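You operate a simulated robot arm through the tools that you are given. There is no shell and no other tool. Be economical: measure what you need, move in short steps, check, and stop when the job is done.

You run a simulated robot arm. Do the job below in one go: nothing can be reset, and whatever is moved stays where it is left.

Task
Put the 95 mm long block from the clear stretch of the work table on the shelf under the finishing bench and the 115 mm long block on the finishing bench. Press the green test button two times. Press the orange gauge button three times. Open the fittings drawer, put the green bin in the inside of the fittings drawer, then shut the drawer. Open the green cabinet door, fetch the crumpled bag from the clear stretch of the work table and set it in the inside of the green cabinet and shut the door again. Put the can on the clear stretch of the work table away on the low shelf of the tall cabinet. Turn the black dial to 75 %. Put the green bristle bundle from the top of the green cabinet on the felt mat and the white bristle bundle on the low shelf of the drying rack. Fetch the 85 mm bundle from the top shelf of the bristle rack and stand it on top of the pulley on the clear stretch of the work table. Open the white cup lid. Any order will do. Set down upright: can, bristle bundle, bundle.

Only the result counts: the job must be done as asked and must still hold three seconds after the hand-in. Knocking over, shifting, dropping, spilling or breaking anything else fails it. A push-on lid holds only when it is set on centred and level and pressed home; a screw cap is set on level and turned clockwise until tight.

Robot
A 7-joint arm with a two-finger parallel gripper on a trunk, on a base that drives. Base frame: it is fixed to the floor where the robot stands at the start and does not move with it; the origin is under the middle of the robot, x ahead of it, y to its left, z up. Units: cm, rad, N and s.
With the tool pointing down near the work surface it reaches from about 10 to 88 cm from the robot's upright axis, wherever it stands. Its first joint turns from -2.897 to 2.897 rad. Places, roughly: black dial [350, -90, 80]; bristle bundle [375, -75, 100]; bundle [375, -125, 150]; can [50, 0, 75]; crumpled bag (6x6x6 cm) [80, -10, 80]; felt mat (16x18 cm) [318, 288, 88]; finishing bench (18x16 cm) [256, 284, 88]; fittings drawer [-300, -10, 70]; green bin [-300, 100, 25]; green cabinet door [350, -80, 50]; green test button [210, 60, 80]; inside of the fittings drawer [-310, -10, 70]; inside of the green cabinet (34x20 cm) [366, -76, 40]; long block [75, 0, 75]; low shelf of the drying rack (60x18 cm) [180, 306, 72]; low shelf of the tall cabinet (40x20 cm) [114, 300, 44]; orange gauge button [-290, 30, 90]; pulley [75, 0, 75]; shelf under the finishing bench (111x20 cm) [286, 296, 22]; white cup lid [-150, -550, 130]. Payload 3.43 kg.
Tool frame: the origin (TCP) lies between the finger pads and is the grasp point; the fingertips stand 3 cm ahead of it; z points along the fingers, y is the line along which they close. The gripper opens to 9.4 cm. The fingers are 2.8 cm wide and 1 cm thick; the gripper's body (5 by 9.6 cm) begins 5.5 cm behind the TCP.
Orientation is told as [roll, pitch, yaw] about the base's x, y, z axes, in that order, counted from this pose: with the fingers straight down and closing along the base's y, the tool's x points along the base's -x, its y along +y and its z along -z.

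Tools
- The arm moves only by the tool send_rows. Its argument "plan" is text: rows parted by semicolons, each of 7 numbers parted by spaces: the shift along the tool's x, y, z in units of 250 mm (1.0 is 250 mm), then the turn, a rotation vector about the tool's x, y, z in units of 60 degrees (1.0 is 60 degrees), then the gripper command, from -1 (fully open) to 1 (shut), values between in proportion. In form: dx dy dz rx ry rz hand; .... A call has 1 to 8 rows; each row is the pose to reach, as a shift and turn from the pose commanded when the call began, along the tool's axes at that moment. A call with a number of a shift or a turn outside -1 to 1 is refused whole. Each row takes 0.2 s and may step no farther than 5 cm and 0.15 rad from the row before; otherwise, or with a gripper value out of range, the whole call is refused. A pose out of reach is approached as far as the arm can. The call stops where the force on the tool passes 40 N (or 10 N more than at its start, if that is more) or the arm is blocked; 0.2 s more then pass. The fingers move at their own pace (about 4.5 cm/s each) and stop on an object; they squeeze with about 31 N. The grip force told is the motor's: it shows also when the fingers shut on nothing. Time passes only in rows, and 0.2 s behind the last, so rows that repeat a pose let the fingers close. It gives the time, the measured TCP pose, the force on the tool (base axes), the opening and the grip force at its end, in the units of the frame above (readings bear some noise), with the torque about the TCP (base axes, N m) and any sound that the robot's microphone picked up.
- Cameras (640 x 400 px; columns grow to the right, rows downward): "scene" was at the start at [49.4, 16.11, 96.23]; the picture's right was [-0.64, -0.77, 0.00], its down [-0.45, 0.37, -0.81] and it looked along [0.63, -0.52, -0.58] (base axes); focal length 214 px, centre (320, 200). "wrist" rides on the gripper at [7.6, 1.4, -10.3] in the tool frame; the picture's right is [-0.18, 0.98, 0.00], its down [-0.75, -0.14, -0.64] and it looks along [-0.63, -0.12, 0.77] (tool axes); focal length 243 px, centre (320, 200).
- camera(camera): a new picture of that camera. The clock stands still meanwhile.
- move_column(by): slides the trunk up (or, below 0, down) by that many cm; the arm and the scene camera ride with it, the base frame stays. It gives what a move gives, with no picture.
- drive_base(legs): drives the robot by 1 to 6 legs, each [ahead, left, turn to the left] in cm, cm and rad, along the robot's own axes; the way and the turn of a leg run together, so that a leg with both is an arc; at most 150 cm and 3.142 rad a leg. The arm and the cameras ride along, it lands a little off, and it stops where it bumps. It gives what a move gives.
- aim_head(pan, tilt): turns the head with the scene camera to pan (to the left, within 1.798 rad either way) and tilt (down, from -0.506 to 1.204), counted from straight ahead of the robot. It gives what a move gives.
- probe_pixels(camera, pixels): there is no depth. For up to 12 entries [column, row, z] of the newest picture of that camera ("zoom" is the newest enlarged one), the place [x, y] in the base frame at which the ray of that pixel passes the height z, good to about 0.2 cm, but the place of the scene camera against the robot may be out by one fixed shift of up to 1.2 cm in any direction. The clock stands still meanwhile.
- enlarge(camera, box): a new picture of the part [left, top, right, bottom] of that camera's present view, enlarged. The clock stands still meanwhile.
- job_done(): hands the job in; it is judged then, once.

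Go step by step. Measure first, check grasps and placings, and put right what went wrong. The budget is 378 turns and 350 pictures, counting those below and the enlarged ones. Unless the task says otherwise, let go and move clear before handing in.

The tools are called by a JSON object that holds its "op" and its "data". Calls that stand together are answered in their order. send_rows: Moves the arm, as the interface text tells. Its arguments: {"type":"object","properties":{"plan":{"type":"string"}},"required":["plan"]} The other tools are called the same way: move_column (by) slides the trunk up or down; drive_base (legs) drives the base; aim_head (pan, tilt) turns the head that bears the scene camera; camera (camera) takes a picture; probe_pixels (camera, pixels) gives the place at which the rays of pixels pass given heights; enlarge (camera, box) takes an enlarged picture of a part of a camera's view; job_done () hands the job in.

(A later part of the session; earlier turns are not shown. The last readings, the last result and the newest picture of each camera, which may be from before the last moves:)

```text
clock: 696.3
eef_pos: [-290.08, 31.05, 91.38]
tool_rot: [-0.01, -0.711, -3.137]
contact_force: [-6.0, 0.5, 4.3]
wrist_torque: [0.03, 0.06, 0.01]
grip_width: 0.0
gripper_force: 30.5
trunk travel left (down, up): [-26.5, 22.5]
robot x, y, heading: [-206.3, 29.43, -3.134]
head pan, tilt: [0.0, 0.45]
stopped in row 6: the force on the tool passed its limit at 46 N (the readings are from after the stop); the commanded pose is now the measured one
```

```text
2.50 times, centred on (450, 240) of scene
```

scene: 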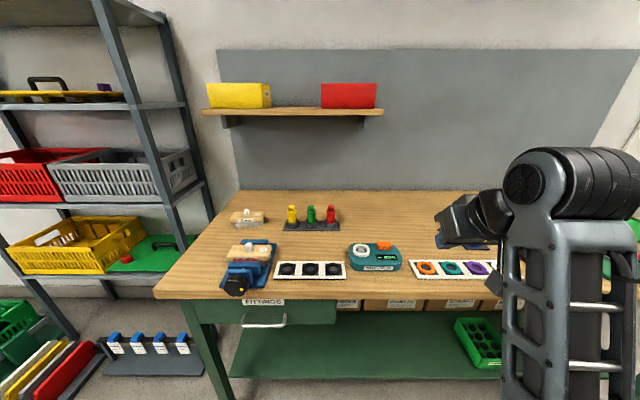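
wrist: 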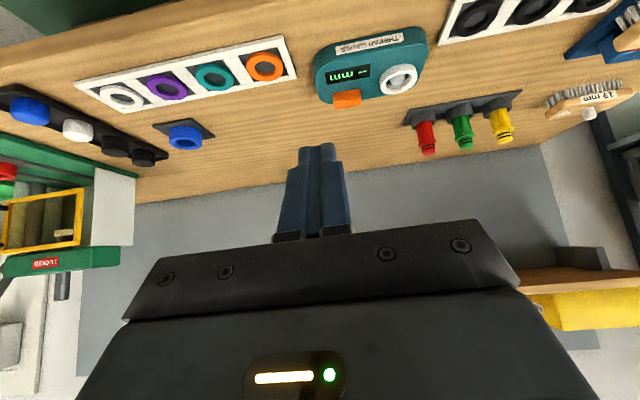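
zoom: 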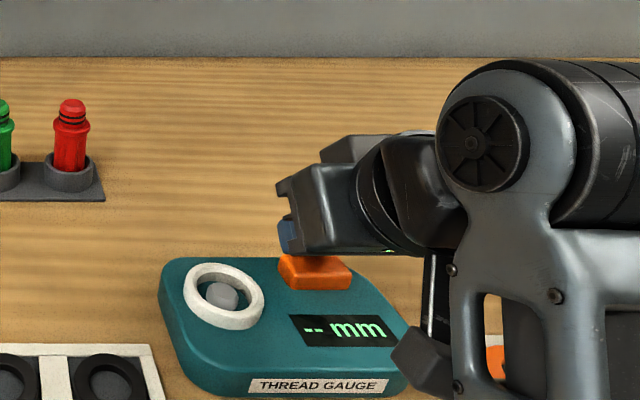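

Contact but no click—it touched the button's far-left edge. I rise, shift 1.2 cm toward the robot and 0.8 right, and press again.

{"op": "send_rows", "data": {"plan": "-0.03 0 -0.037 0 0 0 1; 0.007 -0.032 -0.068 0 0 0 1; 0.007 -0.032 -0.068 0 0 0 1; 0.025 -0.032 -0.045 0 0 0 1; 0.037 -0.032 -0.03 0 0 0 1; 0.048 -0.032 -0.017 0 0 0 1; 0.058 -0.032 -0.004 0 0 0 1; 0.07 -0.032 0.01 0 0 0 1"}}

{"op": "enlarge", "data": {"camera": "scene", "box": [340, 160, 560, 320]}}

```text
clock: 697.5
eef_pos: [-289.09, 31.89, 92.0]
tool_rot: [-0.012, -0.728, -3.137]
contact_force: [-3.6, 0.0, 13.0]
wrist_torque: [-0.03, 0.18, -0.1]
grip_width: 0.02
gripper_force: 31.3
trunk travel left (down, up): [-26.5, 22.5]
robot x, y, heading: [-206.36, 28.7, -3.137]
head pan, tilt: [0.0, 0.45]
heard: click
stopped in row 6: the force on the tool passed its limit at 46 N (the readings are from after the stop); the commanded pose is now the measured one
```

```text
2.50 times, centred on (450, 240) of scene
```

zoom: 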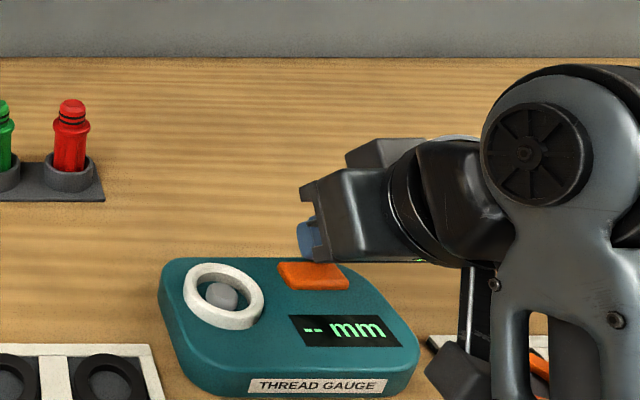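

One click. I release 2 cm and press a second time.

{"op": "send_rows", "data": {"plan": "-0.025 0 -0.031 0 0 0 1; -0.05 0 -0.062 0 0 0 1; -0.05 0 -0.062 0 0 0 1"}}

{"op": "send_rows", "data": {"plan": "0.025 0 0.031 0 0 0 1; 0.038 0 0.047 0 0 0 1; 0.05 0 0.062 0 0 0 1; 0.06 0 0.074 0 0 0 1; 0.07 0 0.086 0 0 0 1"}}

{"op": "send_rows", "data": {"plan": "-0.025 0 -0.031 0 0 0 1; -0.05 0 -0.062 0 0 0 1; -0.05 0 -0.062 0 0 0 1"}}

```text
clock: 698.3
eef_pos: [-288.71, 31.9, 93.88]
tool_rot: [-0.011, -0.721, -3.137]
contact_force: [-0.1, 0.4, 0.0]
wrist_torque: [-0.02, 0.0, -0.01]
grip_width: 0.0
gripper_force: 31.0
trunk travel left (down, up): [-26.5, 22.5]
robot x, y, heading: [-206.54, 28.7, -3.141]
head pan, tilt: [0.0, 0.45]
```

```text
clock: 699.5
eef_pos: [-289.03, 31.87, 91.97]
tool_rot: [-0.013, -0.741, -3.137]
contact_force: [-4.4, 0.5, 12.4]
wrist_torque: [-0.01, 0.23, -0.04]
grip_width: 0.0
gripper_force: 31.7
trunk travel left (down, up): [-26.5, 22.5]
robot x, y, heading: [-206.27, 28.61, -3.139]
head pan, tilt: [0.0, 0.45]
heard: click
stopped in row 5: the force on the tool passed its limit at 45 N (the readings are from after the stop); the commanded pose is now the measured one
```

```text
clock: 700.3
eef_pos: [-288.91, 32.01, 93.9]
tool_rot: [-0.013, -0.735, -3.137]
contact_force: [-0.3, 1.0, -0.3]
wrist_torque: [0.03, -0.01, 0.03]
grip_width: 0.02
gripper_force: 31.2
trunk travel left (down, up): [-26.5, 22.5]
robot x, y, heading: [-206.19, 28.8, -3.138]
head pan, tilt: [0.0, 0.45]
```

Second click. Third press, then raise clear.

{"op": "send_rows", "data": {"plan": "0.025 0 0.031 0 0 0 1; 0.038 0 0.047 0 0 0 1; 0.05 0 0.062 0 0 0 1; 0.06 0 0.074 0 0 0 1; 0.07 0 0.086 0 0 0 1"}}

{"op": "send_rows", "data": {"plan": "-0.05 0 -0.062 0 0 0 1; -0.12 0 -0.14 0 0 0 1; -0.22 0 -0.26 0 0 0 1; -0.32 0 -0.38 0 0 0 1; -0.32 0 -0.38 0 0 0 1"}}

{"op": "enlarge", "data": {"camera": "scene", "box": [280, 200, 460, 340]}}

```text
clock: 701.4
eef_pos: [-289.24, 31.89, 92.08]
tool_rot: [-0.011, -0.756, -3.138]
contact_force: [-2.6, -0.4, 12.5]
wrist_torque: [-0.01, 0.22, -0.08]
grip_width: 0.0
gripper_force: 31.0
trunk travel left (down, up): [-26.5, 22.5]
robot x, y, heading: [-206.27, 28.82, -3.14]
head pan, tilt: [0.0, 0.45]
heard: click
stopped in row 5: the force on the tool passed its limit at 45 N (the readings are from after the stop); the commanded pose is now the measured one
```

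```text
clock: 702.6
eef_pos: [-288.48, 31.62, 104.11]
tool_rot: [-0.012, -0.748, -3.136]
contact_force: [0.2, -0.4, -0.6]
wrist_torque: [0.0, -0.02, -0.02]
grip_width: 0.0
gripper_force: 31.2
out of reach, approached as far as the arm can: row 3
trunk travel left (down, up): [-26.5, 22.5]
robot x, y, heading: [-206.18, 28.9, -3.14]
head pan, tilt: [0.0, 0.45]
```

```text
2.86 times, centred on (370, 270) of scene
```

zoom: 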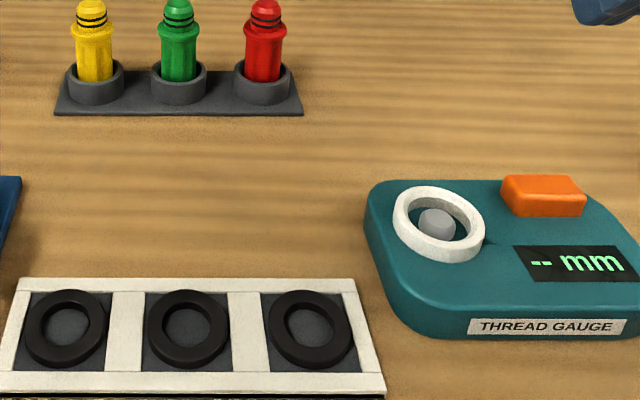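

Three clicks done. For the drawer (horizontal bar handle under the bench edge) I back off, sidestep left, lower the trunk, and turn the hand near-horizontal with fingers closing vertically.

{"op": "drive_base", "data": {"legs": [[-42, 0, 0], [0, 38, 0]]}}

{"op": "move_column", "data": {"by": -26}}

{"op": "send_rows", "data": {"plan": "0 0 0 0 -0.13 0 -0.3; 0 0 0 0 -0.26 0 -0.3; 0 0 0 0 -0.39 0 -0.3; 0 0 0 0 -0.525 0 -0.3; 0 0 0 0 -0.525 0 -0.3"}}

{"op": "send_rows", "data": {"plan": "0 0 0 0 0 0.125 -0.3; 0 0 0 0 0 0.25 -0.3; 0 0 0 0 0 0.375 -0.3; 0 0 0 0 0 0.5 -0.3; 0 0 0 0 0 0.625 -0.3; 0 0 0 0 0 0.75 -0.3; 0 0 0 0 0 0.875 -0.3; 0 0 0 0 0 1 -0.3"}}

{"op": "send_rows", "data": {"plan": "0 0 0 0 0 0.125 -0.3; 0 0 0 0 0 0.25 -0.3; 0 0 0 0 0 0.375 -0.3; 0 0 0 0 0 0.5 -0.3; 0 0 0 0 0 0.5 -0.3"}}

{"op": "camera", "data": {"camera": "wrist"}}

{"op": "camera", "data": {"camera": "scene"}}

```text
clock: 707.1
eef_pos: [-246.52, -6.58, 104.11]
tool_rot: [-0.012, -0.751, -3.136]
contact_force: [0.3, -0.5, -0.2]
wrist_torque: [0.0, 0.03, 0.01]
grip_width: 0.01
gripper_force: 31.4
trunk travel left (down, up): [-26.5, 22.5]
robot x, y, heading: [-164.52, -9.57, -3.135]
head pan, tilt: [0.0, 0.45]
```

```text
clock: 709.8
eef_pos: [-246.69, -6.59, 78.12]
tool_rot: [-0.013, -0.751, -3.134]
contact_force: [-0.1, 0.0, 0.3]
wrist_torque: [0.0, 0.01, 0.0]
grip_width: 0.02
gripper_force: 31.4
trunk travel left (down, up): [-0.5, 48.5]
robot x, y, heading: [-164.22, -9.12, -3.137]
head pan, tilt: [0.0, 0.45]
```

```text
clock: 711.0
eef_pos: [-246.65, -6.56, 78.14]
tool_rot: [-0.039, -1.303, -3.108]
contact_force: [1.1, 0.1, -0.1]
wrist_torque: [0.01, 0.0, 0.0]
grip_width: 6.11
gripper_force: 0.0
trunk travel left (down, up): [-0.5, 48.5]
robot x, y, heading: [-164.47, -9.34, -3.141]
head pan, tilt: [0.0, 0.45]
```

```text
clock: 712.8
eef_pos: [-246.52, -6.54, 78.15]
tool_rot: [1.258, -0.509, 1.721]
contact_force: [-1.1, 0.0, 0.0]
wrist_torque: [-0.06, 0.0, 0.01]
grip_width: 6.09
gripper_force: 0.1
trunk travel left (down, up): [-0.5, 48.5]
robot x, y, heading: [-164.35, -8.96, -3.141]
head pan, tilt: [0.0, 0.45]
```

```text
clock: 714.0
eef_pos: [-246.75, -6.67, 78.05]
tool_rot: [1.3, -0.007, 1.567]
contact_force: [0.1, -0.6, -0.1]
wrist_torque: [0.0, -0.03, 0.03]
grip_width: 6.1
gripper_force: 0.1
trunk travel left (down, up): [-0.5, 48.5]
robot x, y, heading: [-164.56, -9.29, -3.145]
head pan, tilt: [0.0, 0.45]
```

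```text
66 pictures are left
```

wrist: 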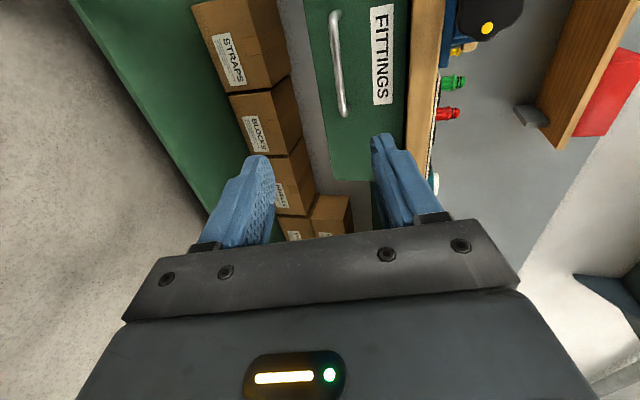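

```text
65 pictures are left
```

scene: 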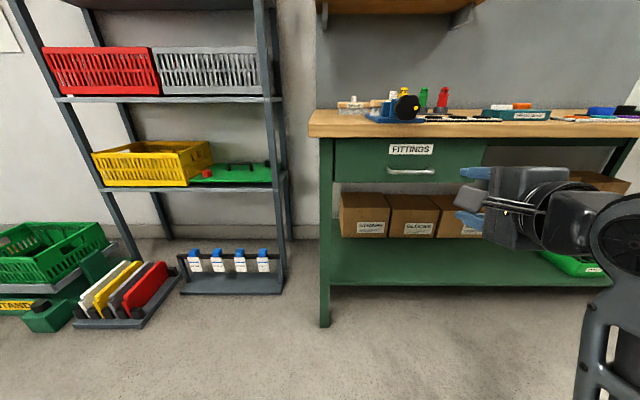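

Good pose: fingers close vertically. I probe the handle (410,171) in the scene to fix height.

{"op": "probe_pixels", "data": {"camera": "scene", "pixels": [[410, 172, 72], [410, 172, 70], [410, 172, 68], [410, 172, 66], [386, 172, 70], [434, 172, 70], [410, 192, 64]]}}

{"op": "probe_pixels", "data": {"camera": "wrist", "pixels": [[340, 65, 72], [340, 65, 70], [340, 65, 68], [336, 15, 70], [343, 112, 70]]}}

```text
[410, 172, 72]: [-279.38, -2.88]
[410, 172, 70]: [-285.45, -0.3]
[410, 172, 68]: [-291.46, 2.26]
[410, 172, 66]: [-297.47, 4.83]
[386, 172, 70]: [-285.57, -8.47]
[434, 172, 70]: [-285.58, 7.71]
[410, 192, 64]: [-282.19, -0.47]
```

```text
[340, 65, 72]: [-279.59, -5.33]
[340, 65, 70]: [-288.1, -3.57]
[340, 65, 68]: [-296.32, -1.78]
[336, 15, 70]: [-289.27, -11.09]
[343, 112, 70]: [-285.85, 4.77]
```

Both agree: bar at z≈71, x≈−283, centre y≈−4. I lower 6.7 cm and drive ahead 30.

{"op": "send_rows", "data": {"plan": "0 -0.09 0.024 0 0 0 0; 0 -0.18 0.05 0 0 0 0; 0 -0.258 0.072 0 0 0 0; 0 -0.258 0.072 0 0 0 0"}}

{"op": "drive_base", "data": {"legs": [[28, -2.5, 0]]}}

{"op": "camera", "data": {"camera": "wrist"}}

```text
clock: 715.0
eef_pos: [-246.69, -6.53, 71.24]
tool_rot: [1.302, -0.008, 1.567]
contact_force: [-0.1, 0.0, -1.1]
wrist_torque: [0.04, 0.02, -0.02]
grip_width: 4.69
gripper_force: 0.1
trunk travel left (down, up): [-0.5, 48.5]
robot x, y, heading: [-164.49, -8.97, -3.137]
head pan, tilt: [0.0, 0.45]
```

```text
clock: 716.7
eef_pos: [-268.19, -4.83, 71.72]
tool_rot: [1.306, -0.009, 1.57]
contact_force: [20.6, -0.4, -5.5]
wrist_torque: [0.08, 0.18, 0.27]
grip_width: 4.06
gripper_force: 0.1
trunk travel left (down, up): [-0.5, 48.5]
robot x, y, heading: [-186.36, -7.05, -3.139]
head pan, tilt: [0.0, 0.45]
stopped in leg 1: the force on the tool passed its limit at 171 N (the readings are from after the stop); the commanded pose is now the measured one
```

```text
64 pictures are left
```

wrist: 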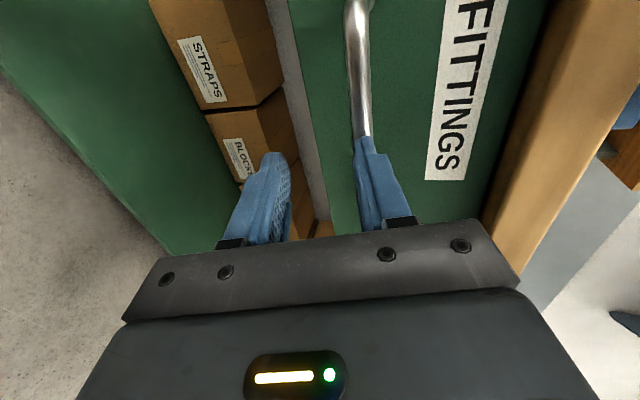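

The upper fingertip met the bar at x≈−271: so the bar is at z≈73.7. I back off 6, raise 2.5 cm, and try again.

{"op": "drive_base", "data": {"legs": [[-6, 0, 0]]}}

{"op": "send_rows", "data": {"plan": "0 0.05 -0.014 0 0 0 0; 0 0.1 -0.028 0 0 0 0; 0 0.1 -0.028 0 0 0 0"}}

{"op": "camera", "data": {"camera": "wrist"}}

```text
clock: 717.7
eef_pos: [-262.29, -4.99, 71.82]
tool_rot: [1.307, -0.01, 1.57]
contact_force: [0.4, -0.1, 0.2]
wrist_torque: [0.0, 0.02, 0.0]
grip_width: 4.69
gripper_force: 0.1
trunk travel left (down, up): [-0.5, 48.5]
robot x, y, heading: [-180.56, -7.51, -3.131]
head pan, tilt: [0.0, 0.45]
```

```text
clock: 718.5
eef_pos: [-262.3, -4.96, 74.52]
tool_rot: [1.309, -0.011, 1.573]
contact_force: [-0.2, 0.5, 0.0]
wrist_torque: [0.01, 0.01, 0.01]
grip_width: 4.7
gripper_force: 0.1
trunk travel left (down, up): [-0.5, 48.5]
robot x, y, heading: [-180.7, -7.69, -3.128]
head pan, tilt: [0.0, 0.45]
```

```text
63 pictures are left
```

wrist: 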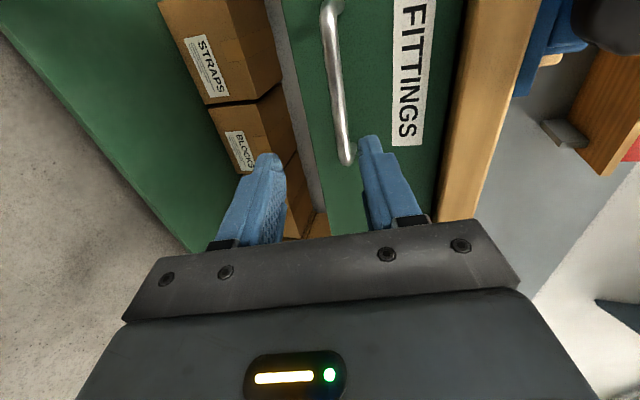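

The bar runs between the fingers, slightly high. I raise 0.8, shift 1.2 left, and drive ahead 9.

{"op": "send_rows", "data": {"plan": "0 0.034 -0.009 0 0 0 0; 0 0.034 -0.009 0 0 0 0"}}

{"op": "drive_base", "data": {"legs": [[8.5, 1.2, 0]]}}

{"op": "camera", "data": {"camera": "wrist"}}

```text
clock: 719.1
eef_pos: [-262.24, -4.9, 75.29]
tool_rot: [1.309, -0.01, 1.569]
contact_force: [-0.1, -0.9, -0.2]
wrist_torque: [0.0, -0.01, -0.03]
grip_width: 4.69
gripper_force: 0.1
trunk travel left (down, up): [-0.5, 48.5]
robot x, y, heading: [-180.46, -7.32, -3.131]
head pan, tilt: [0.0, 0.45]
```

```text
clock: 720.1
eef_pos: [-270.95, -6.08, 75.33]
tool_rot: [1.307, -0.007, 1.57]
contact_force: [-0.1, 0.0, 1.1]
wrist_torque: [-0.02, -0.03, 0.01]
grip_width: 4.69
gripper_force: 0.0
trunk travel left (down, up): [-0.5, 48.5]
robot x, y, heading: [-189.14, -8.52, -3.131]
head pan, tilt: [0.0, 0.45]
```

```text
62 pictures are left
```

wrist: 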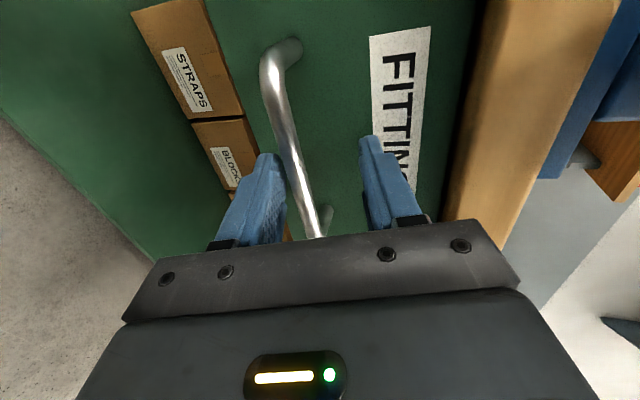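

The bar is between the fingers. I lower 0.9, advance 1.2, and close.

{"op": "send_rows", "data": {"plan": "0 -0.034 0.02 0 0 0 0; 0 -0.034 0.055 0 0 0 0; 0 -0.034 0.055 0 0 0 1; 0 -0.034 0.055 0 0 0 1; 0 -0.034 0.055 0 0 0 1; 0 -0.034 0.055 0 0 0 1"}}

{"op": "drive_base", "data": {"legs": [[-8, 0, 0]]}}

{"op": "camera", "data": {"camera": "scene"}}

```text
clock: 721.3
eef_pos: [-271.8, -6.15, 73.68]
tool_rot: [1.295, -0.01, 1.572]
contact_force: [9.7, -0.2, -8.0]
wrist_torque: [-0.34, 0.04, 0.0]
grip_width: 1.55
gripper_force: 31.1
trunk travel left (down, up): [-0.5, 48.5]
robot x, y, heading: [-189.39, -8.72, -3.134]
head pan, tilt: [0.0, 0.45]
stopped in row 5: the force on the tool passed its limit at 45 N (the readings are from after the stop); the commanded pose is now the measured one
```

```text
clock: 722.4
eef_pos: [-263.91, -6.15, 73.75]
tool_rot: [1.297, -0.009, 1.572]
contact_force: [-1.4, -10.1, -4.2]
wrist_torque: [-0.71, -0.03, -0.39]
grip_width: 1.18
gripper_force: 45.3
trunk travel left (down, up): [-0.5, 48.5]
robot x, y, heading: [-181.09, -8.76, -3.141]
head pan, tilt: [0.0, 0.45]
```

```text
61 pictures are left
```

scene: 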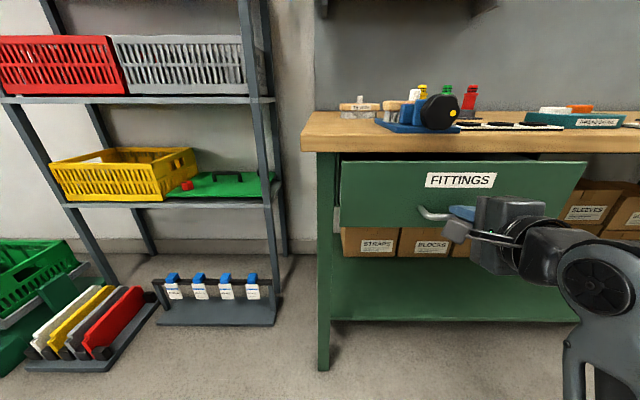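

The drawer is coming out. I pull another 16 cm.

{"op": "drive_base", "data": {"legs": [[-16, 0, 0]]}}

{"op": "camera", "data": {"camera": "scene"}}

```text
clock: 723.8
eef_pos: [-247.78, -5.99, 73.8]
tool_rot: [1.297, -0.007, 1.575]
contact_force: [0.1, 0.9, -2.2]
wrist_torque: [-0.66, -0.02, -0.49]
grip_width: 1.16
gripper_force: 45.3
trunk travel left (down, up): [-0.5, 48.5]
robot x, y, heading: [-165.08, -8.82, -3.137]
head pan, tilt: [0.0, 0.45]
```

```text
60 pictures are left
```

scene: 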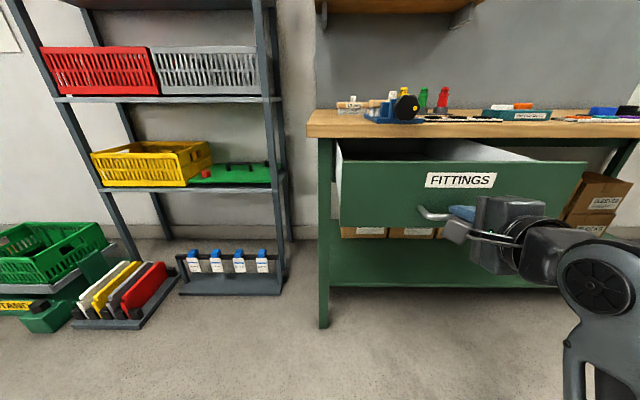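

Opened 24 cm. I pull 4 cm more for room, then release and back off.

{"op": "drive_base", "data": {"legs": [[-4, 0, 0]]}}

{"op": "send_rows", "data": {"plan": "0 0 0 0 0 0 0; 0 0 0 0 0 0 0; 0 0 0 0 0 0 0; 0 0 0 0 0 0 0"}}

{"op": "drive_base", "data": {"legs": [[-14, 0, 0]]}}

{"op": "move_column", "data": {"by": 40}}

{"op": "aim_head", "data": {"pan": -0.15, "tilt": 0.6}}

{"op": "camera", "data": {"camera": "scene"}}

```text
clock: 724.7
eef_pos: [-243.85, -6.14, 73.79]
tool_rot: [1.298, -0.008, 1.576]
contact_force: [-1.5, -7.8, -0.1]
wrist_torque: [-0.61, 0.0, -0.56]
grip_width: 1.18
gripper_force: 45.1
trunk travel left (down, up): [-0.5, 48.5]
robot x, y, heading: [-161.11, -8.31, -3.134]
head pan, tilt: [0.0, 0.45]
```

```text
clock: 725.7
eef_pos: [-243.88, -6.16, 73.71]
tool_rot: [1.297, -0.007, 1.577]
contact_force: [0.3, -0.3, 1.2]
wrist_torque: [-0.02, -0.01, 0.04]
grip_width: 4.68
gripper_force: 0.0
trunk travel left (down, up): [-0.5, 48.5]
robot x, y, heading: [-161.37, -8.65, -3.129]
head pan, tilt: [0.0, 0.45]
```

```text
clock: 727.0
eef_pos: [-229.72, -6.03, 73.74]
tool_rot: [1.297, -0.008, 1.575]
contact_force: [0.2, -0.6, 0.3]
wrist_torque: [0.02, 0.02, 0.0]
grip_width: 4.7
gripper_force: 0.1
trunk travel left (down, up): [-0.5, 48.5]
robot x, y, heading: [-146.92, -8.39, -3.134]
head pan, tilt: [0.0, 0.45]
```

```text
clock: 730.8
eef_pos: [-229.65, -6.06, 113.73]
tool_rot: [1.297, -0.008, 1.578]
contact_force: [-0.1, -0.4, -0.4]
wrist_torque: [0.0, -0.01, 0.0]
grip_width: 4.68
gripper_force: 0.0
trunk travel left (down, up): [-40.5, 8.5]
robot x, y, heading: [-146.67, -8.38, -3.134]
head pan, tilt: [0.0, 0.45]
```

```text
clock: 731.5
eef_pos: [-229.75, -6.16, 113.7]
tool_rot: [1.297, -0.008, 1.576]
contact_force: [0.0, 0.1, 0.4]
wrist_torque: [0.0, 0.01, -0.03]
grip_width: 4.69
gripper_force: 0.0
trunk travel left (down, up): [-40.5, 8.5]
robot x, y, heading: [-146.93, -8.38, -3.131]
head pan, tilt: [-0.15, 0.6]
```

```text
59 pictures are left
```

scene: 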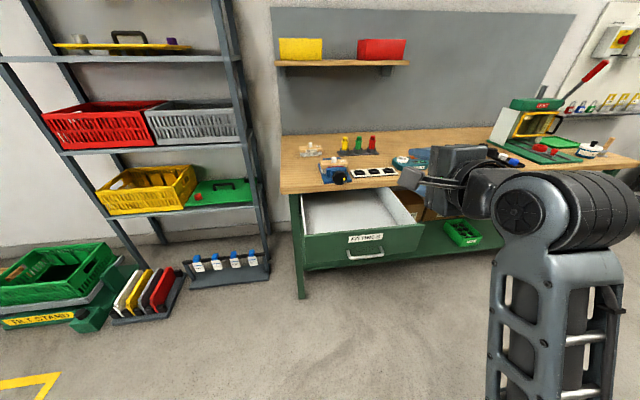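

The drawer is open and empty. I probe its interior and the bin.

{"op": "probe_pixels", "data": {"camera": "scene", "pixels": [[306, 236, 76], [422, 228, 76], [302, 197, 76], [386, 190, 76], [350, 215, 68], [455, 222, 30], [478, 240, 30], [443, 222, 30], [463, 245, 25], [482, 236, 30]]}}

{"op": "enlarge", "data": {"camera": "scene", "box": [280, 170, 500, 290]}}

```text
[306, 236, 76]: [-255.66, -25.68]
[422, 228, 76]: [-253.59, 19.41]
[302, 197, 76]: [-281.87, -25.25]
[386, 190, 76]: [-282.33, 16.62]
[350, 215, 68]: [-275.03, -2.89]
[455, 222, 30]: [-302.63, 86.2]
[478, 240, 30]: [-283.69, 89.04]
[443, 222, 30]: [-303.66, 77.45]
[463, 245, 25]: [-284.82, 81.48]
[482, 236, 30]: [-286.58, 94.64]
```

```text
2.91 times, centred on (390, 230) of scene
```

zoom: 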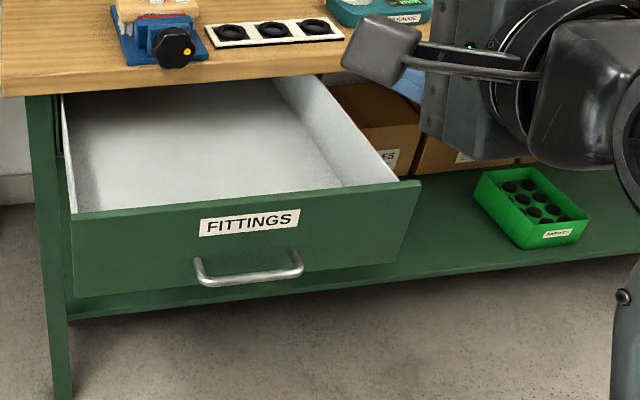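

The bin is about 11 cm wide; I may have to grip one wall. I turn the hand back to normal (−90°) and steepen it, then look closely with the wrist camera.

{"op": "send_rows", "data": {"plan": "0 0 0 0 0 -0.125 -1; 0 0 0 0 0 -0.25 -1; 0 0 0 0 0 -0.375 -1; 0 0 0 0 0 -0.5 -1; 0 0 0 0 0 -0.625 -1; 0 0 0 0 0 -0.75 -1; 0 0 0 0 0 -0.875 -1; 0 0 0 0 0 -1 -1"}}

{"op": "send_rows", "data": {"plan": "0 0 0 0 0 -0.125 -1; 0 0 0 0 0 -0.25 -1; 0 0 0 0 0 -0.375 -1; 0 0 0 0 0 -0.5 -1; 0 0 0 0 0 -0.5 -1"}}

{"op": "send_rows", "data": {"plan": "0 0 0 0 0.13 0 -1; 0 0 0 0 0.26 0 -1; 0 0 0 0 0.39 0 -1; 0 0 0 0 0.52 0 -1; 0 0 0 0 0.65 0 -1; 0 0 0 0 0.78 0 -1; 0 0 0 0 0.9 0 -1; 0 0 0 0 0.9 0 -1"}}

{"op": "drive_base", "data": {"legs": [[0, -90, 0]]}}

```text
clock: 733.3
eef_pos: [-229.76, -6.06, 113.67]
tool_rot: [1.048, -0.994, 2.023]
contact_force: [-0.4, 0.3, 0.0]
wrist_torque: [-0.01, 0.01, -0.02]
grip_width: 9.4
gripper_force: 0.0
trunk travel left (down, up): [-40.5, 8.5]
robot x, y, heading: [-146.81, -8.55, -3.127]
head pan, tilt: [-0.15, 0.6]
```

```text
clock: 734.5
eef_pos: [-229.63, -5.94, 113.8]
tool_rot: [-0.033, -1.294, -3.103]
contact_force: [0.2, 0.3, 0.8]
wrist_torque: [-0.02, -0.02, 0.01]
grip_width: 9.4
gripper_force: 0.1
trunk travel left (down, up): [-40.5, 8.5]
robot x, y, heading: [-146.67, -8.15, -3.135]
head pan, tilt: [-0.15, 0.6]
```

```text
clock: 736.3
eef_pos: [-230.22, -6.6, 115.34]
tool_rot: [0.007, -0.835, -3.131]
contact_force: [-1.2, 0.1, 0.7]
wrist_torque: [0.0, 0.0, 0.01]
grip_width: 9.39
gripper_force: 0.1
out of reach, approached as far as the arm can: row 4, 5, 6, 7, 8
trunk travel left (down, up): [-40.5, 8.5]
robot x, y, heading: [-146.87, -8.06, -3.132]
head pan, tilt: [-0.15, 0.6]
```

```text
clock: 741.1
eef_pos: [-229.87, 85.36, 115.35]
tool_rot: [0.007, -0.834, 3.128]
contact_force: [-0.8, 0.8, 0.6]
wrist_torque: [0.02, 0.01, -0.02]
grip_width: 9.39
gripper_force: 0.0
trunk travel left (down, up): [-40.5, 8.5]
robot x, y, heading: [-146.65, 81.68, 3.123]
head pan, tilt: [-0.15, 0.6]
```

Tilt stuck near −0.83 at this extension. I retract 9 cm and try steepening again.

{"op": "send_rows", "data": {"plan": "0.12 0 -0.13 0 0 0 -1; 0.24 0 -0.267 0 0 0 -1; 0.24 0 -0.267 0 0.12 0 -1; 0.24 0 -0.267 0 0.24 0 -1; 0.24 0 -0.267 0 0.36 0 -1; 0.24 0 -0.267 0 0.48 0 -1; 0.24 0 -0.267 0 0.6 0 -1; 0.24 0 -0.267 0 0.6 0 -1"}}

{"op": "camera", "data": {"camera": "scene"}}

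```text
clock: 742.9
eef_pos: [-220.63, 85.34, 115.46]
tool_rot: [0.005, -0.205, 3.133]
contact_force: [0.2, 0.5, 0.6]
wrist_torque: [0.04, 0.02, -0.01]
grip_width: 9.4
gripper_force: 0.2
out of reach, approached as far as the arm can: row 2
trunk travel left (down, up): [-40.5, 8.5]
robot x, y, heading: [-146.38, 81.39, 3.124]
head pan, tilt: [-0.15, 0.6]
```

```text
57 pictures are left
```

scene: 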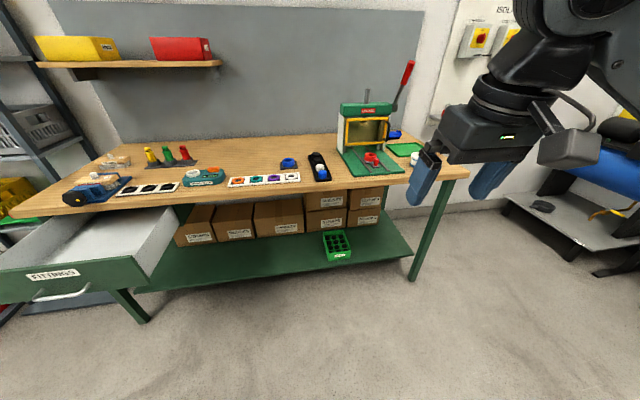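

Steeper now (−0.2). I enlarge the bin to measure it.

{"op": "enlarge", "data": {"camera": "scene", "box": [300, 215, 380, 275]}}

{"op": "probe_pixels", "data": {"camera": "zoom", "pixels": [[245, 345, 22], [428, 330, 22], [180, 155, 28], [340, 120, 28], [240, 300, 28], [430, 265, 28], [245, 345, 25], [240, 300, 30], [340, 120, 30]]}}

```text
6.67 times, centred on (340, 245) of scene
```

zoom: 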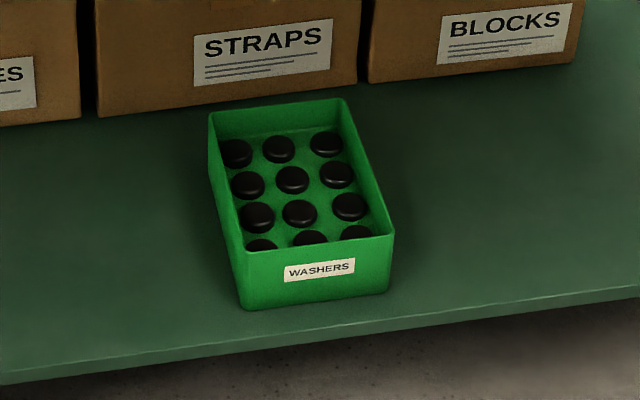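

```text
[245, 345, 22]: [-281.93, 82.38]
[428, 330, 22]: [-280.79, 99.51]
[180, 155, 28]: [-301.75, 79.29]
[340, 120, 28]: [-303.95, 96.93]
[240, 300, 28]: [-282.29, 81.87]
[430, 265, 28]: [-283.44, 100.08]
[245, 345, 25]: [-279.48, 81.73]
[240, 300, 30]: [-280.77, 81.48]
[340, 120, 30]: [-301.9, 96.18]
```

{"op": "probe_pixels", "data": {"camera": "zoom", "pixels": [[245, 310, 22], [388, 290, 22], [245, 310, 25], [388, 290, 25], [245, 252, 29], [393, 235, 29], [210, 112, 29], [345, 98, 29], [0, 385, 22], [640, 290, 22]]}}

```text
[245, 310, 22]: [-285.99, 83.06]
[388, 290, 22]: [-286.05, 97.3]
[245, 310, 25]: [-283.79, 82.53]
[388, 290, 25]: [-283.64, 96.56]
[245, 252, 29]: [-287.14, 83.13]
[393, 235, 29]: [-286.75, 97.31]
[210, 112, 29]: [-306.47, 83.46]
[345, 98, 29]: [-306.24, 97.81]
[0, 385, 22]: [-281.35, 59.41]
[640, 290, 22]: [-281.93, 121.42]
```

Bin: x −306…−287, y 83…97 (14×19.5 cm, 7 high) — I'll clamp its long left wall from above. I lower the trunk and the arm in front of the shelf.

{"op": "move_column", "data": {"by": -40}}

{"op": "send_rows", "data": {"plan": "0.036 0 0.176 0 0 0 0; 0.073 0 0.353 0 0 0 0; 0.11 0 0.529 0 0 0 0; 0.147 0 0.705 0 0 0 0; 0.183 0 0.88 0 0 0 0; 0.203 0 0.98 0 0 0 0; 0.203 0 0.98 0 0 0 0"}}

{"op": "camera", "data": {"camera": "wrist"}}

```text
clock: 746.7
eef_pos: [-220.75, 85.42, 75.46]
tool_rot: [0.004, -0.206, 3.131]
contact_force: [0.0, -0.2, -0.7]
wrist_torque: [-0.02, -0.01, -0.03]
grip_width: 9.38
gripper_force: 0.1
trunk travel left (down, up): [-0.5, 48.5]
robot x, y, heading: [-146.62, 81.8, 3.123]
head pan, tilt: [-0.15, 0.6]
```

```text
clock: 748.3
eef_pos: [-220.87, 85.2, 50.49]
tool_rot: [0.006, -0.205, 3.132]
contact_force: [1.0, 0.7, 0.0]
wrist_torque: [0.01, 0.0, -0.01]
grip_width: 4.69
gripper_force: 0.1
trunk travel left (down, up): [-0.5, 48.5]
robot x, y, heading: [-146.42, 81.61, 3.124]
head pan, tilt: [-0.15, 0.6]
```

```text
55 pictures are left
```

wrist: 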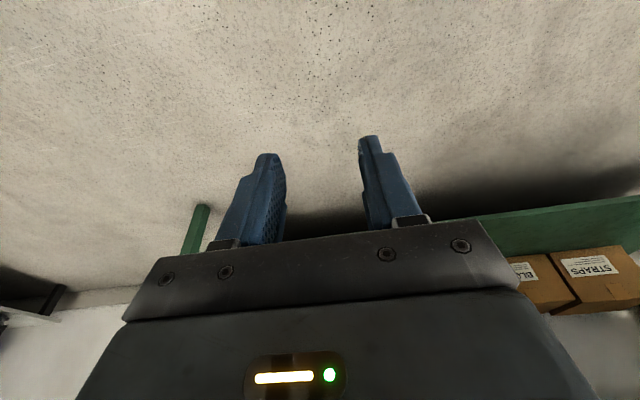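

I drive ahead 42 cm to bring the bin into the wrist view (hand at z 50, under the bench level 77).

{"op": "drive_base", "data": {"legs": [[45, 0, 0.018]]}}

{"op": "camera", "data": {"camera": "wrist"}}

```text
clock: 751.0
eef_pos: [-266.37, 83.12, 50.6]
tool_rot: [0.004, -0.206, -3.12]
contact_force: [0.1, 0.8, -0.4]
wrist_torque: [0.0, -0.03, 0.01]
grip_width: 4.7
gripper_force: 0.0
trunk travel left (down, up): [-0.5, 48.5]
robot x, y, heading: [-191.84, 81.93, -3.13]
head pan, tilt: [-0.15, 0.6]
```

```text
54 pictures are left
```

wrist: 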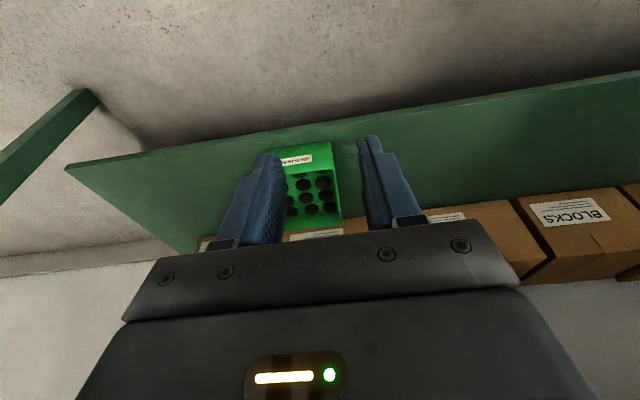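

{"op": "enlarge", "data": {"camera": "wrist", "box": [260, 120, 380, 240]}}

{"op": "probe_pixels", "data": {"camera": "wrist", "pixels": [[332, 144, 22], [337, 168, 29], [341, 215, 29], [335, 170, 29], [333, 144, 24]]}}

```text
3.33 times, centred on (320, 180) of wrist
```

zoom: 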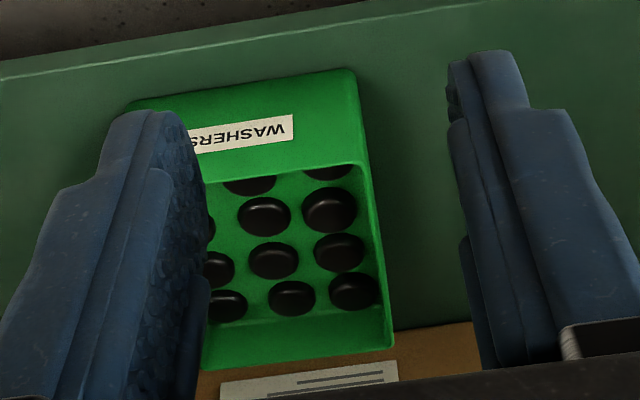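

```text
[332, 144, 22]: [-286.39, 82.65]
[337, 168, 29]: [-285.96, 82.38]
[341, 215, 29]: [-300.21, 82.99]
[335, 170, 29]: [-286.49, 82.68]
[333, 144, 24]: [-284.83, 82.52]
```

Left wall at y≈83.1 — aligned with the TCP. I lower to z≈35 here, then drive ahead 30 under the bench.

{"op": "send_rows", "data": {"plan": "0.036 0 0.176 0 0 0 0; 0.073 0 0.353 0 0 0 0; 0.11 0 0.529 0 0 0 0; 0.122 0 0.587 0 0 0 0; 0.122 0 0.587 0 0 0 0"}}

{"op": "drive_base", "data": {"legs": [[15, 0, 0]]}}

{"op": "camera", "data": {"camera": "wrist"}}

```text
clock: 752.2
eef_pos: [-266.43, 82.91, 35.46]
tool_rot: [0.005, -0.205, -3.121]
contact_force: [-0.3, -0.1, -0.6]
wrist_torque: [0.02, 0.01, 0.01]
grip_width: 4.69
gripper_force: 0.1
trunk travel left (down, up): [-0.5, 48.5]
robot x, y, heading: [-191.53, 81.82, -3.13]
head pan, tilt: [-0.15, 0.6]
```

```text
clock: 753.6
eef_pos: [-281.42, 82.81, 35.53]
tool_rot: [0.006, -0.207, -3.121]
contact_force: [0.4, 0.4, 1.2]
wrist_torque: [0.01, -0.03, 0.01]
grip_width: 4.68
gripper_force: 0.1
trunk travel left (down, up): [-0.5, 48.5]
robot x, y, heading: [-206.76, 81.66, -3.127]
head pan, tilt: [-0.15, 0.6]
```

```text
52 pictures are left
```

wrist: 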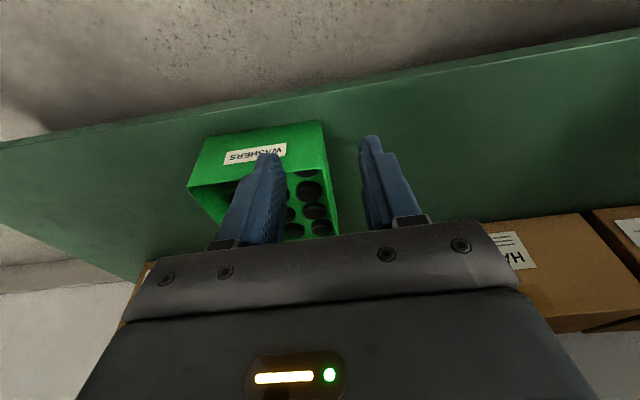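

{"op": "probe_pixels", "data": {"camera": "wrist", "pixels": [[320, 122, 22], [326, 168, 29], [337, 232, 29], [190, 187, 29]]}}

{"op": "enlarge", "data": {"camera": "wrist", "box": [260, 110, 380, 240]}}

```text
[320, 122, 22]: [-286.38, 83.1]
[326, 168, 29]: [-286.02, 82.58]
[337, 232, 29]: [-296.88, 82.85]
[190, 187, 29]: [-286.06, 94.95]
```

```text
3.08 times, centred on (320, 175) of wrist
```

zoom: 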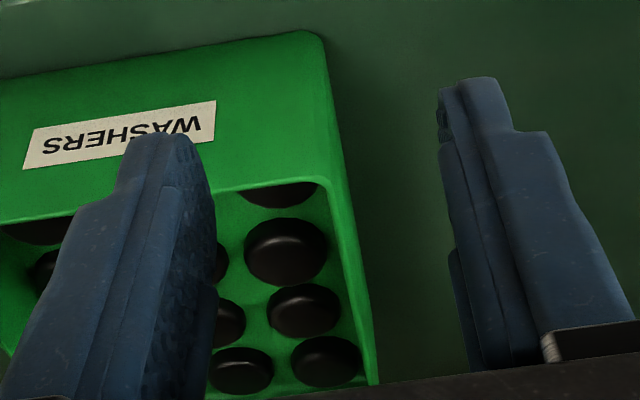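

Wall centre ≈y 83.05. I narrow the fingers to ~2.6 cm and drive ahead to the bin's middle (x≈−297).

{"op": "send_rows", "data": {"plan": "0 -0.01 0 0 0 0 0.45; 0 -0.01 0 0 0 0 0.45; 0 -0.01 0 0 0 0 0.45"}}

{"op": "drive_base", "data": {"legs": [[15.5, 0, 0]]}}

{"op": "camera", "data": {"camera": "wrist"}}

```text
clock: 754.4
eef_pos: [-281.28, 82.97, 35.57]
tool_rot: [0.005, -0.205, -3.12]
contact_force: [-0.3, -0.7, 0.8]
wrist_torque: [0.03, -0.01, 0.01]
grip_width: 2.58
gripper_force: 0.0
trunk travel left (down, up): [-0.5, 48.5]
robot x, y, heading: [-206.66, 81.53, -3.126]
head pan, tilt: [-0.15, 0.6]
```

```text
clock: 755.8
eef_pos: [-296.74, 82.72, 35.61]
tool_rot: [0.006, -0.205, -3.119]
contact_force: [0.3, -0.2, -0.2]
wrist_torque: [0.01, -0.03, -0.02]
grip_width: 2.59
gripper_force: 0.0
trunk travel left (down, up): [-0.5, 48.5]
robot x, y, heading: [-222.42, 81.4, -3.128]
head pan, tilt: [-0.15, 0.6]
```

```text
50 pictures are left
```

wrist: 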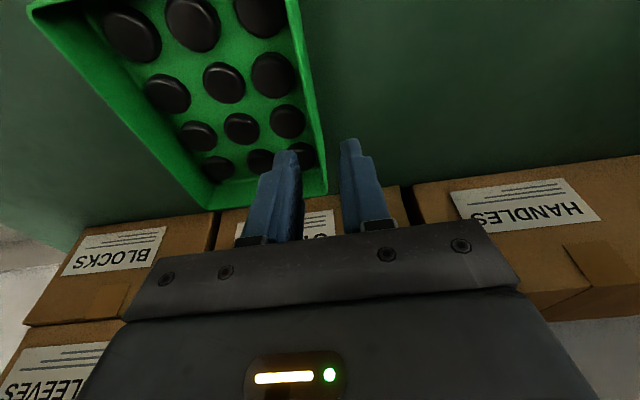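

{"op": "probe_pixels", "data": {"camera": "wrist", "pixels": [[306, 60, 29], [314, 110, 29], [325, 180, 29], [300, 60, 29], [307, 110, 29]]}}

{"op": "enlarge", "data": {"camera": "wrist", "box": [250, 40, 390, 180]}}

```text
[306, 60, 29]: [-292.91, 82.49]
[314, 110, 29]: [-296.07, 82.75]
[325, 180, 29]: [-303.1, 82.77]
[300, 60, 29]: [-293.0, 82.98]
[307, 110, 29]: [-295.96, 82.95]
```

```text
2.86 times, centred on (320, 110) of wrist
```

zoom: 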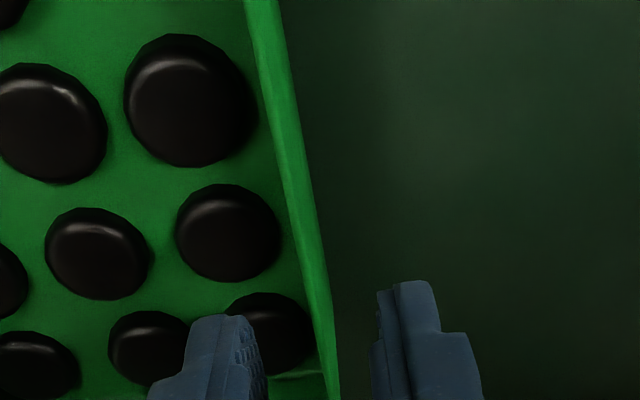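

Aligned (wall centre ≈82.65). I descend 7.2 cm with the wall between the fingers, watching force.

{"op": "send_rows", "data": {"plan": "0.02 0 0.095 0 0 0 0.45; 0.04 0 0.19 0 0 0 0.45; 0.05 0 0.24 0 0 0 0.45; 0.059 0 0.282 0 0 0 0.45; 0.059 0 0.282 0 0 0 0.45"}}

{"op": "send_rows", "data": {"plan": "0 0 0 0 0 0 1; 0 0 0 0 0 0 1; 0 0 0 0 0 0 1; 0 0 0 0 0 0 1"}}

{"op": "camera", "data": {"camera": "wrist"}}

```text
clock: 757.0
eef_pos: [-296.89, 82.74, 28.26]
tool_rot: [0.005, -0.207, -3.12]
contact_force: [-0.2, -0.4, -0.2]
wrist_torque: [-0.05, 0.03, 0.0]
grip_width: 2.59
gripper_force: 0.1
trunk travel left (down, up): [-0.5, 48.5]
robot x, y, heading: [-222.26, 81.24, -3.131]
head pan, tilt: [-0.15, 0.6]
```

```text
clock: 758.0
eef_pos: [-296.84, 82.61, 28.35]
tool_rot: [0.006, -0.206, -3.119]
contact_force: [1.0, 1.2, -0.2]
wrist_torque: [0.11, -0.06, -0.11]
grip_width: 0.28
gripper_force: 31.2
trunk travel left (down, up): [-0.5, 48.5]
robot x, y, heading: [-222.08, 81.29, -3.134]
head pan, tilt: [-0.15, 0.6]
```

```text
48 pictures are left
```

wrist: 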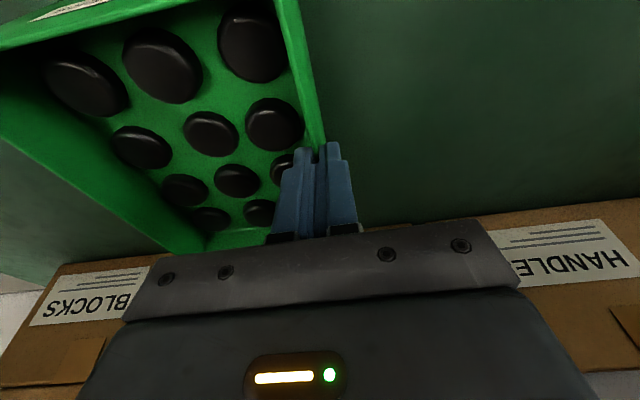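

The wall (2.8 mm) is clamped. I lift 2 cm slowly and check the tilt.

{"op": "send_rows", "data": {"plan": "-0.004 0 -0.02 0 0 0 1; -0.008 0 -0.04 0 0 0 1; -0.012 0 -0.06 0 0 0 1; -0.016 0 -0.08 0 0 0 1; -0.016 0 -0.08 0 0 0 1"}}

{"op": "camera", "data": {"camera": "wrist"}}

```text
clock: 759.2
eef_pos: [-296.73, 82.54, 30.29]
tool_rot: [0.006, -0.206, -3.12]
contact_force: [0.3, -0.5, -5.4]
wrist_torque: [-0.38, -0.1, -0.01]
grip_width: 0.28
gripper_force: 31.0
trunk travel left (down, up): [-0.5, 48.5]
robot x, y, heading: [-222.29, 81.61, -3.129]
head pan, tilt: [-0.15, 0.6]
```

```text
47 pictures are left
```

wrist: 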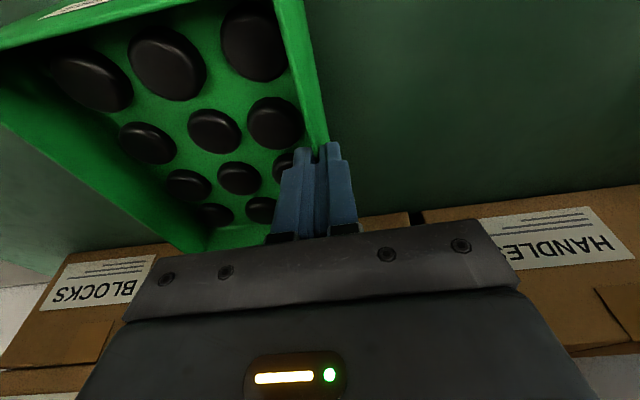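

Fully carried (5.4 N), staying level. I lift 3 cm more and back out.

{"op": "send_rows", "data": {"plan": "-0.008 0 -0.04 0 0 0 1; -0.016 0 -0.08 0 0 0 1; -0.024 0 -0.118 0 0 0 1; -0.024 0 -0.118 0 0 0 1"}}

{"op": "drive_base", "data": {"legs": [[-25, 0, 0], [-30, 0, 0]]}}

{"op": "camera", "data": {"camera": "wrist"}}

```text
clock: 760.2
eef_pos: [-296.8, 82.7, 33.43]
tool_rot: [0.006, -0.207, -3.118]
contact_force: [-0.1, 0.3, -5.7]
wrist_torque: [-0.4, -0.08, -0.01]
grip_width: 0.31
gripper_force: 31.0
trunk travel left (down, up): [-0.5, 48.5]
robot x, y, heading: [-222.05, 81.03, -3.127]
head pan, tilt: [-0.15, 0.6]
```

```text
clock: 763.6
eef_pos: [-241.99, 83.73, 33.46]
tool_rot: [0.005, -0.205, -3.125]
contact_force: [-0.6, -0.4, -5.4]
wrist_torque: [-0.35, -0.13, -0.03]
grip_width: 0.3
gripper_force: 31.0
trunk travel left (down, up): [-0.5, 48.5]
robot x, y, heading: [-167.92, 82.2, -3.137]
head pan, tilt: [-0.15, 0.6]
```

```text
46 pictures are left
```

wrist: 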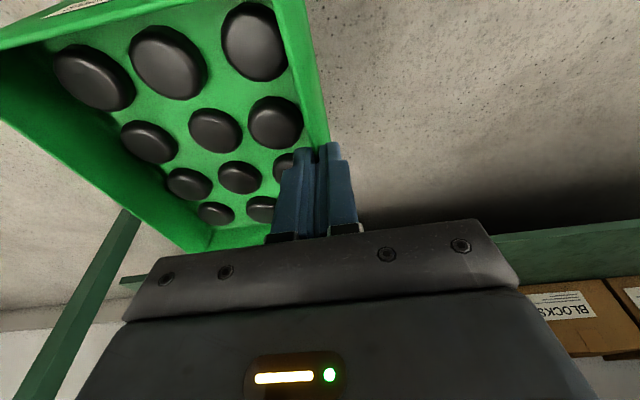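

Still firm. I raise the trunk fully, lift the arm a bit, then sidestep to the drawer.

{"op": "move_column", "data": {"by": 40}}

{"op": "move_column", "data": {"by": 8.4}}

{"op": "send_rows", "data": {"plan": "-0.016 0 -0.08 0 0 0 1; -0.033 0 -0.157 0 0 0 1; -0.05 0 -0.235 0 0 0 1; -0.066 0 -0.313 0 0 0 1; -0.082 0 -0.39 0 0 0 1; -0.082 0 -0.39 0 0 0 1"}}

{"op": "drive_base", "data": {"legs": [[0, 50, 0], [0, 46, 0]]}}

{"op": "aim_head", "data": {"pan": 0.0, "tilt": 0.75}}

{"op": "camera", "data": {"camera": "scene"}}

```text
clock: 767.5
eef_pos: [-242.1, 83.7, 73.54]
tool_rot: [0.004, -0.206, -3.126]
contact_force: [0.9, -1.3, -4.9]
wrist_torque: [-0.36, -0.1, -0.02]
grip_width: 0.32
gripper_force: 30.9
trunk travel left (down, up): [-40.5, 8.5]
robot x, y, heading: [-167.5, 81.94, -3.131]
head pan, tilt: [-0.15, 0.6]
```

```text
clock: 768.7
eef_pos: [-242.11, 83.74, 81.79]
tool_rot: [0.006, -0.206, -3.124]
contact_force: [-0.2, 0.7, -4.7]
wrist_torque: [-0.36, -0.09, -0.03]
grip_width: 0.29
gripper_force: 31.1
trunk travel left (down, up): [-48.9, 0.1]
robot x, y, heading: [-167.54, 81.89, -3.132]
head pan, tilt: [-0.15, 0.6]
```

```text
clock: 770.1
eef_pos: [-242.14, 83.73, 91.85]
tool_rot: [0.006, -0.207, -3.124]
contact_force: [-0.3, 0.1, -4.2]
wrist_torque: [-0.37, -0.07, 0.02]
grip_width: 0.31
gripper_force: 31.3
trunk travel left (down, up): [-48.9, 0.1]
robot x, y, heading: [-167.85, 81.88, -3.133]
head pan, tilt: [-0.15, 0.6]
```

```text
clock: 775.4
eef_pos: [-241.34, -12.9, 91.79]
tool_rot: [0.005, -0.208, -3.119]
contact_force: [0.5, 4.3, 8.7]
wrist_torque: [0.39, 0.86, -0.31]
grip_width: 0.68
gripper_force: 31.4
trunk travel left (down, up): [-48.9, 0.1]
robot x, y, heading: [-166.5, -14.2, -3.129]
head pan, tilt: [-0.15, 0.6]
```

```text
clock: 776.1
eef_pos: [-241.44, -12.7, 91.77]
tool_rot: [0.005, -0.208, -3.121]
contact_force: [-0.7, 4.2, 10.0]
wrist_torque: [0.36, 1.11, -0.39]
grip_width: 0.61
gripper_force: 30.9
trunk travel left (down, up): [-48.9, 0.1]
robot x, y, heading: [-166.96, -14.05, -3.126]
head pan, tilt: [0.0, 0.75]
```

```text
45 pictures are left
```

scene: 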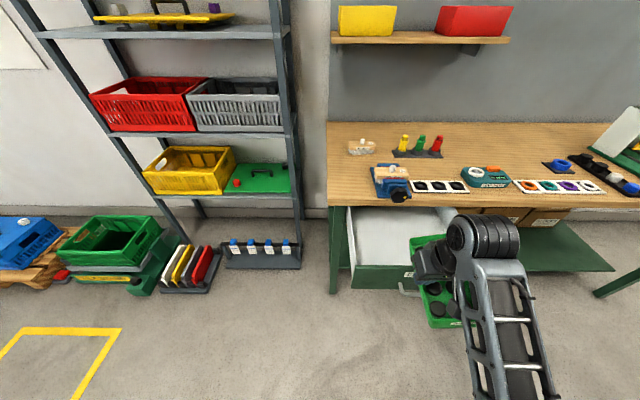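

Forces changed (+10 N, grip 0.6): the bin has touched something, probably the drawer. I look with the wrist camera before moving.

{"op": "camera", "data": {"camera": "wrist"}}

{"op": "enlarge", "data": {"camera": "scene", "box": [330, 190, 530, 340]}}

```text
44 pictures are left
```

wrist: 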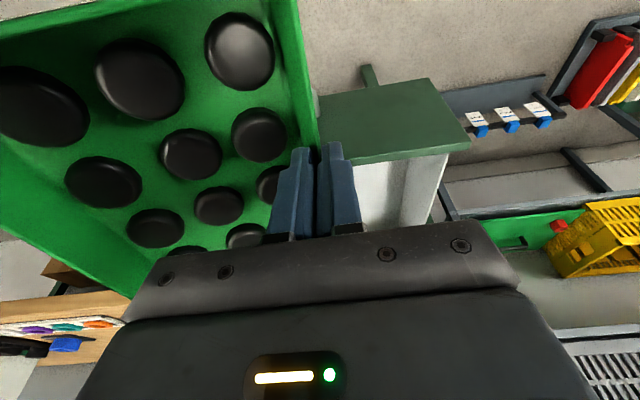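

```text
2.67 times, centred on (430, 265) of scene
```

zoom: 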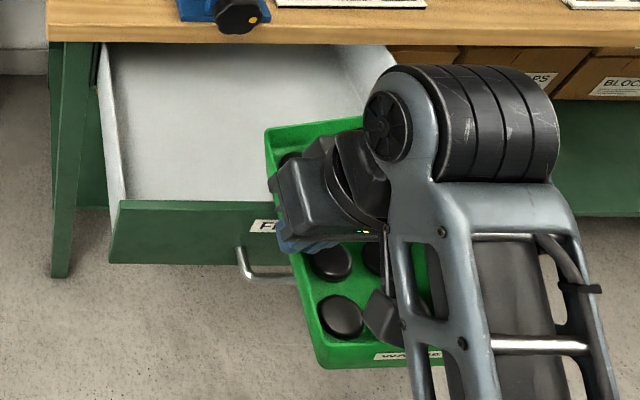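

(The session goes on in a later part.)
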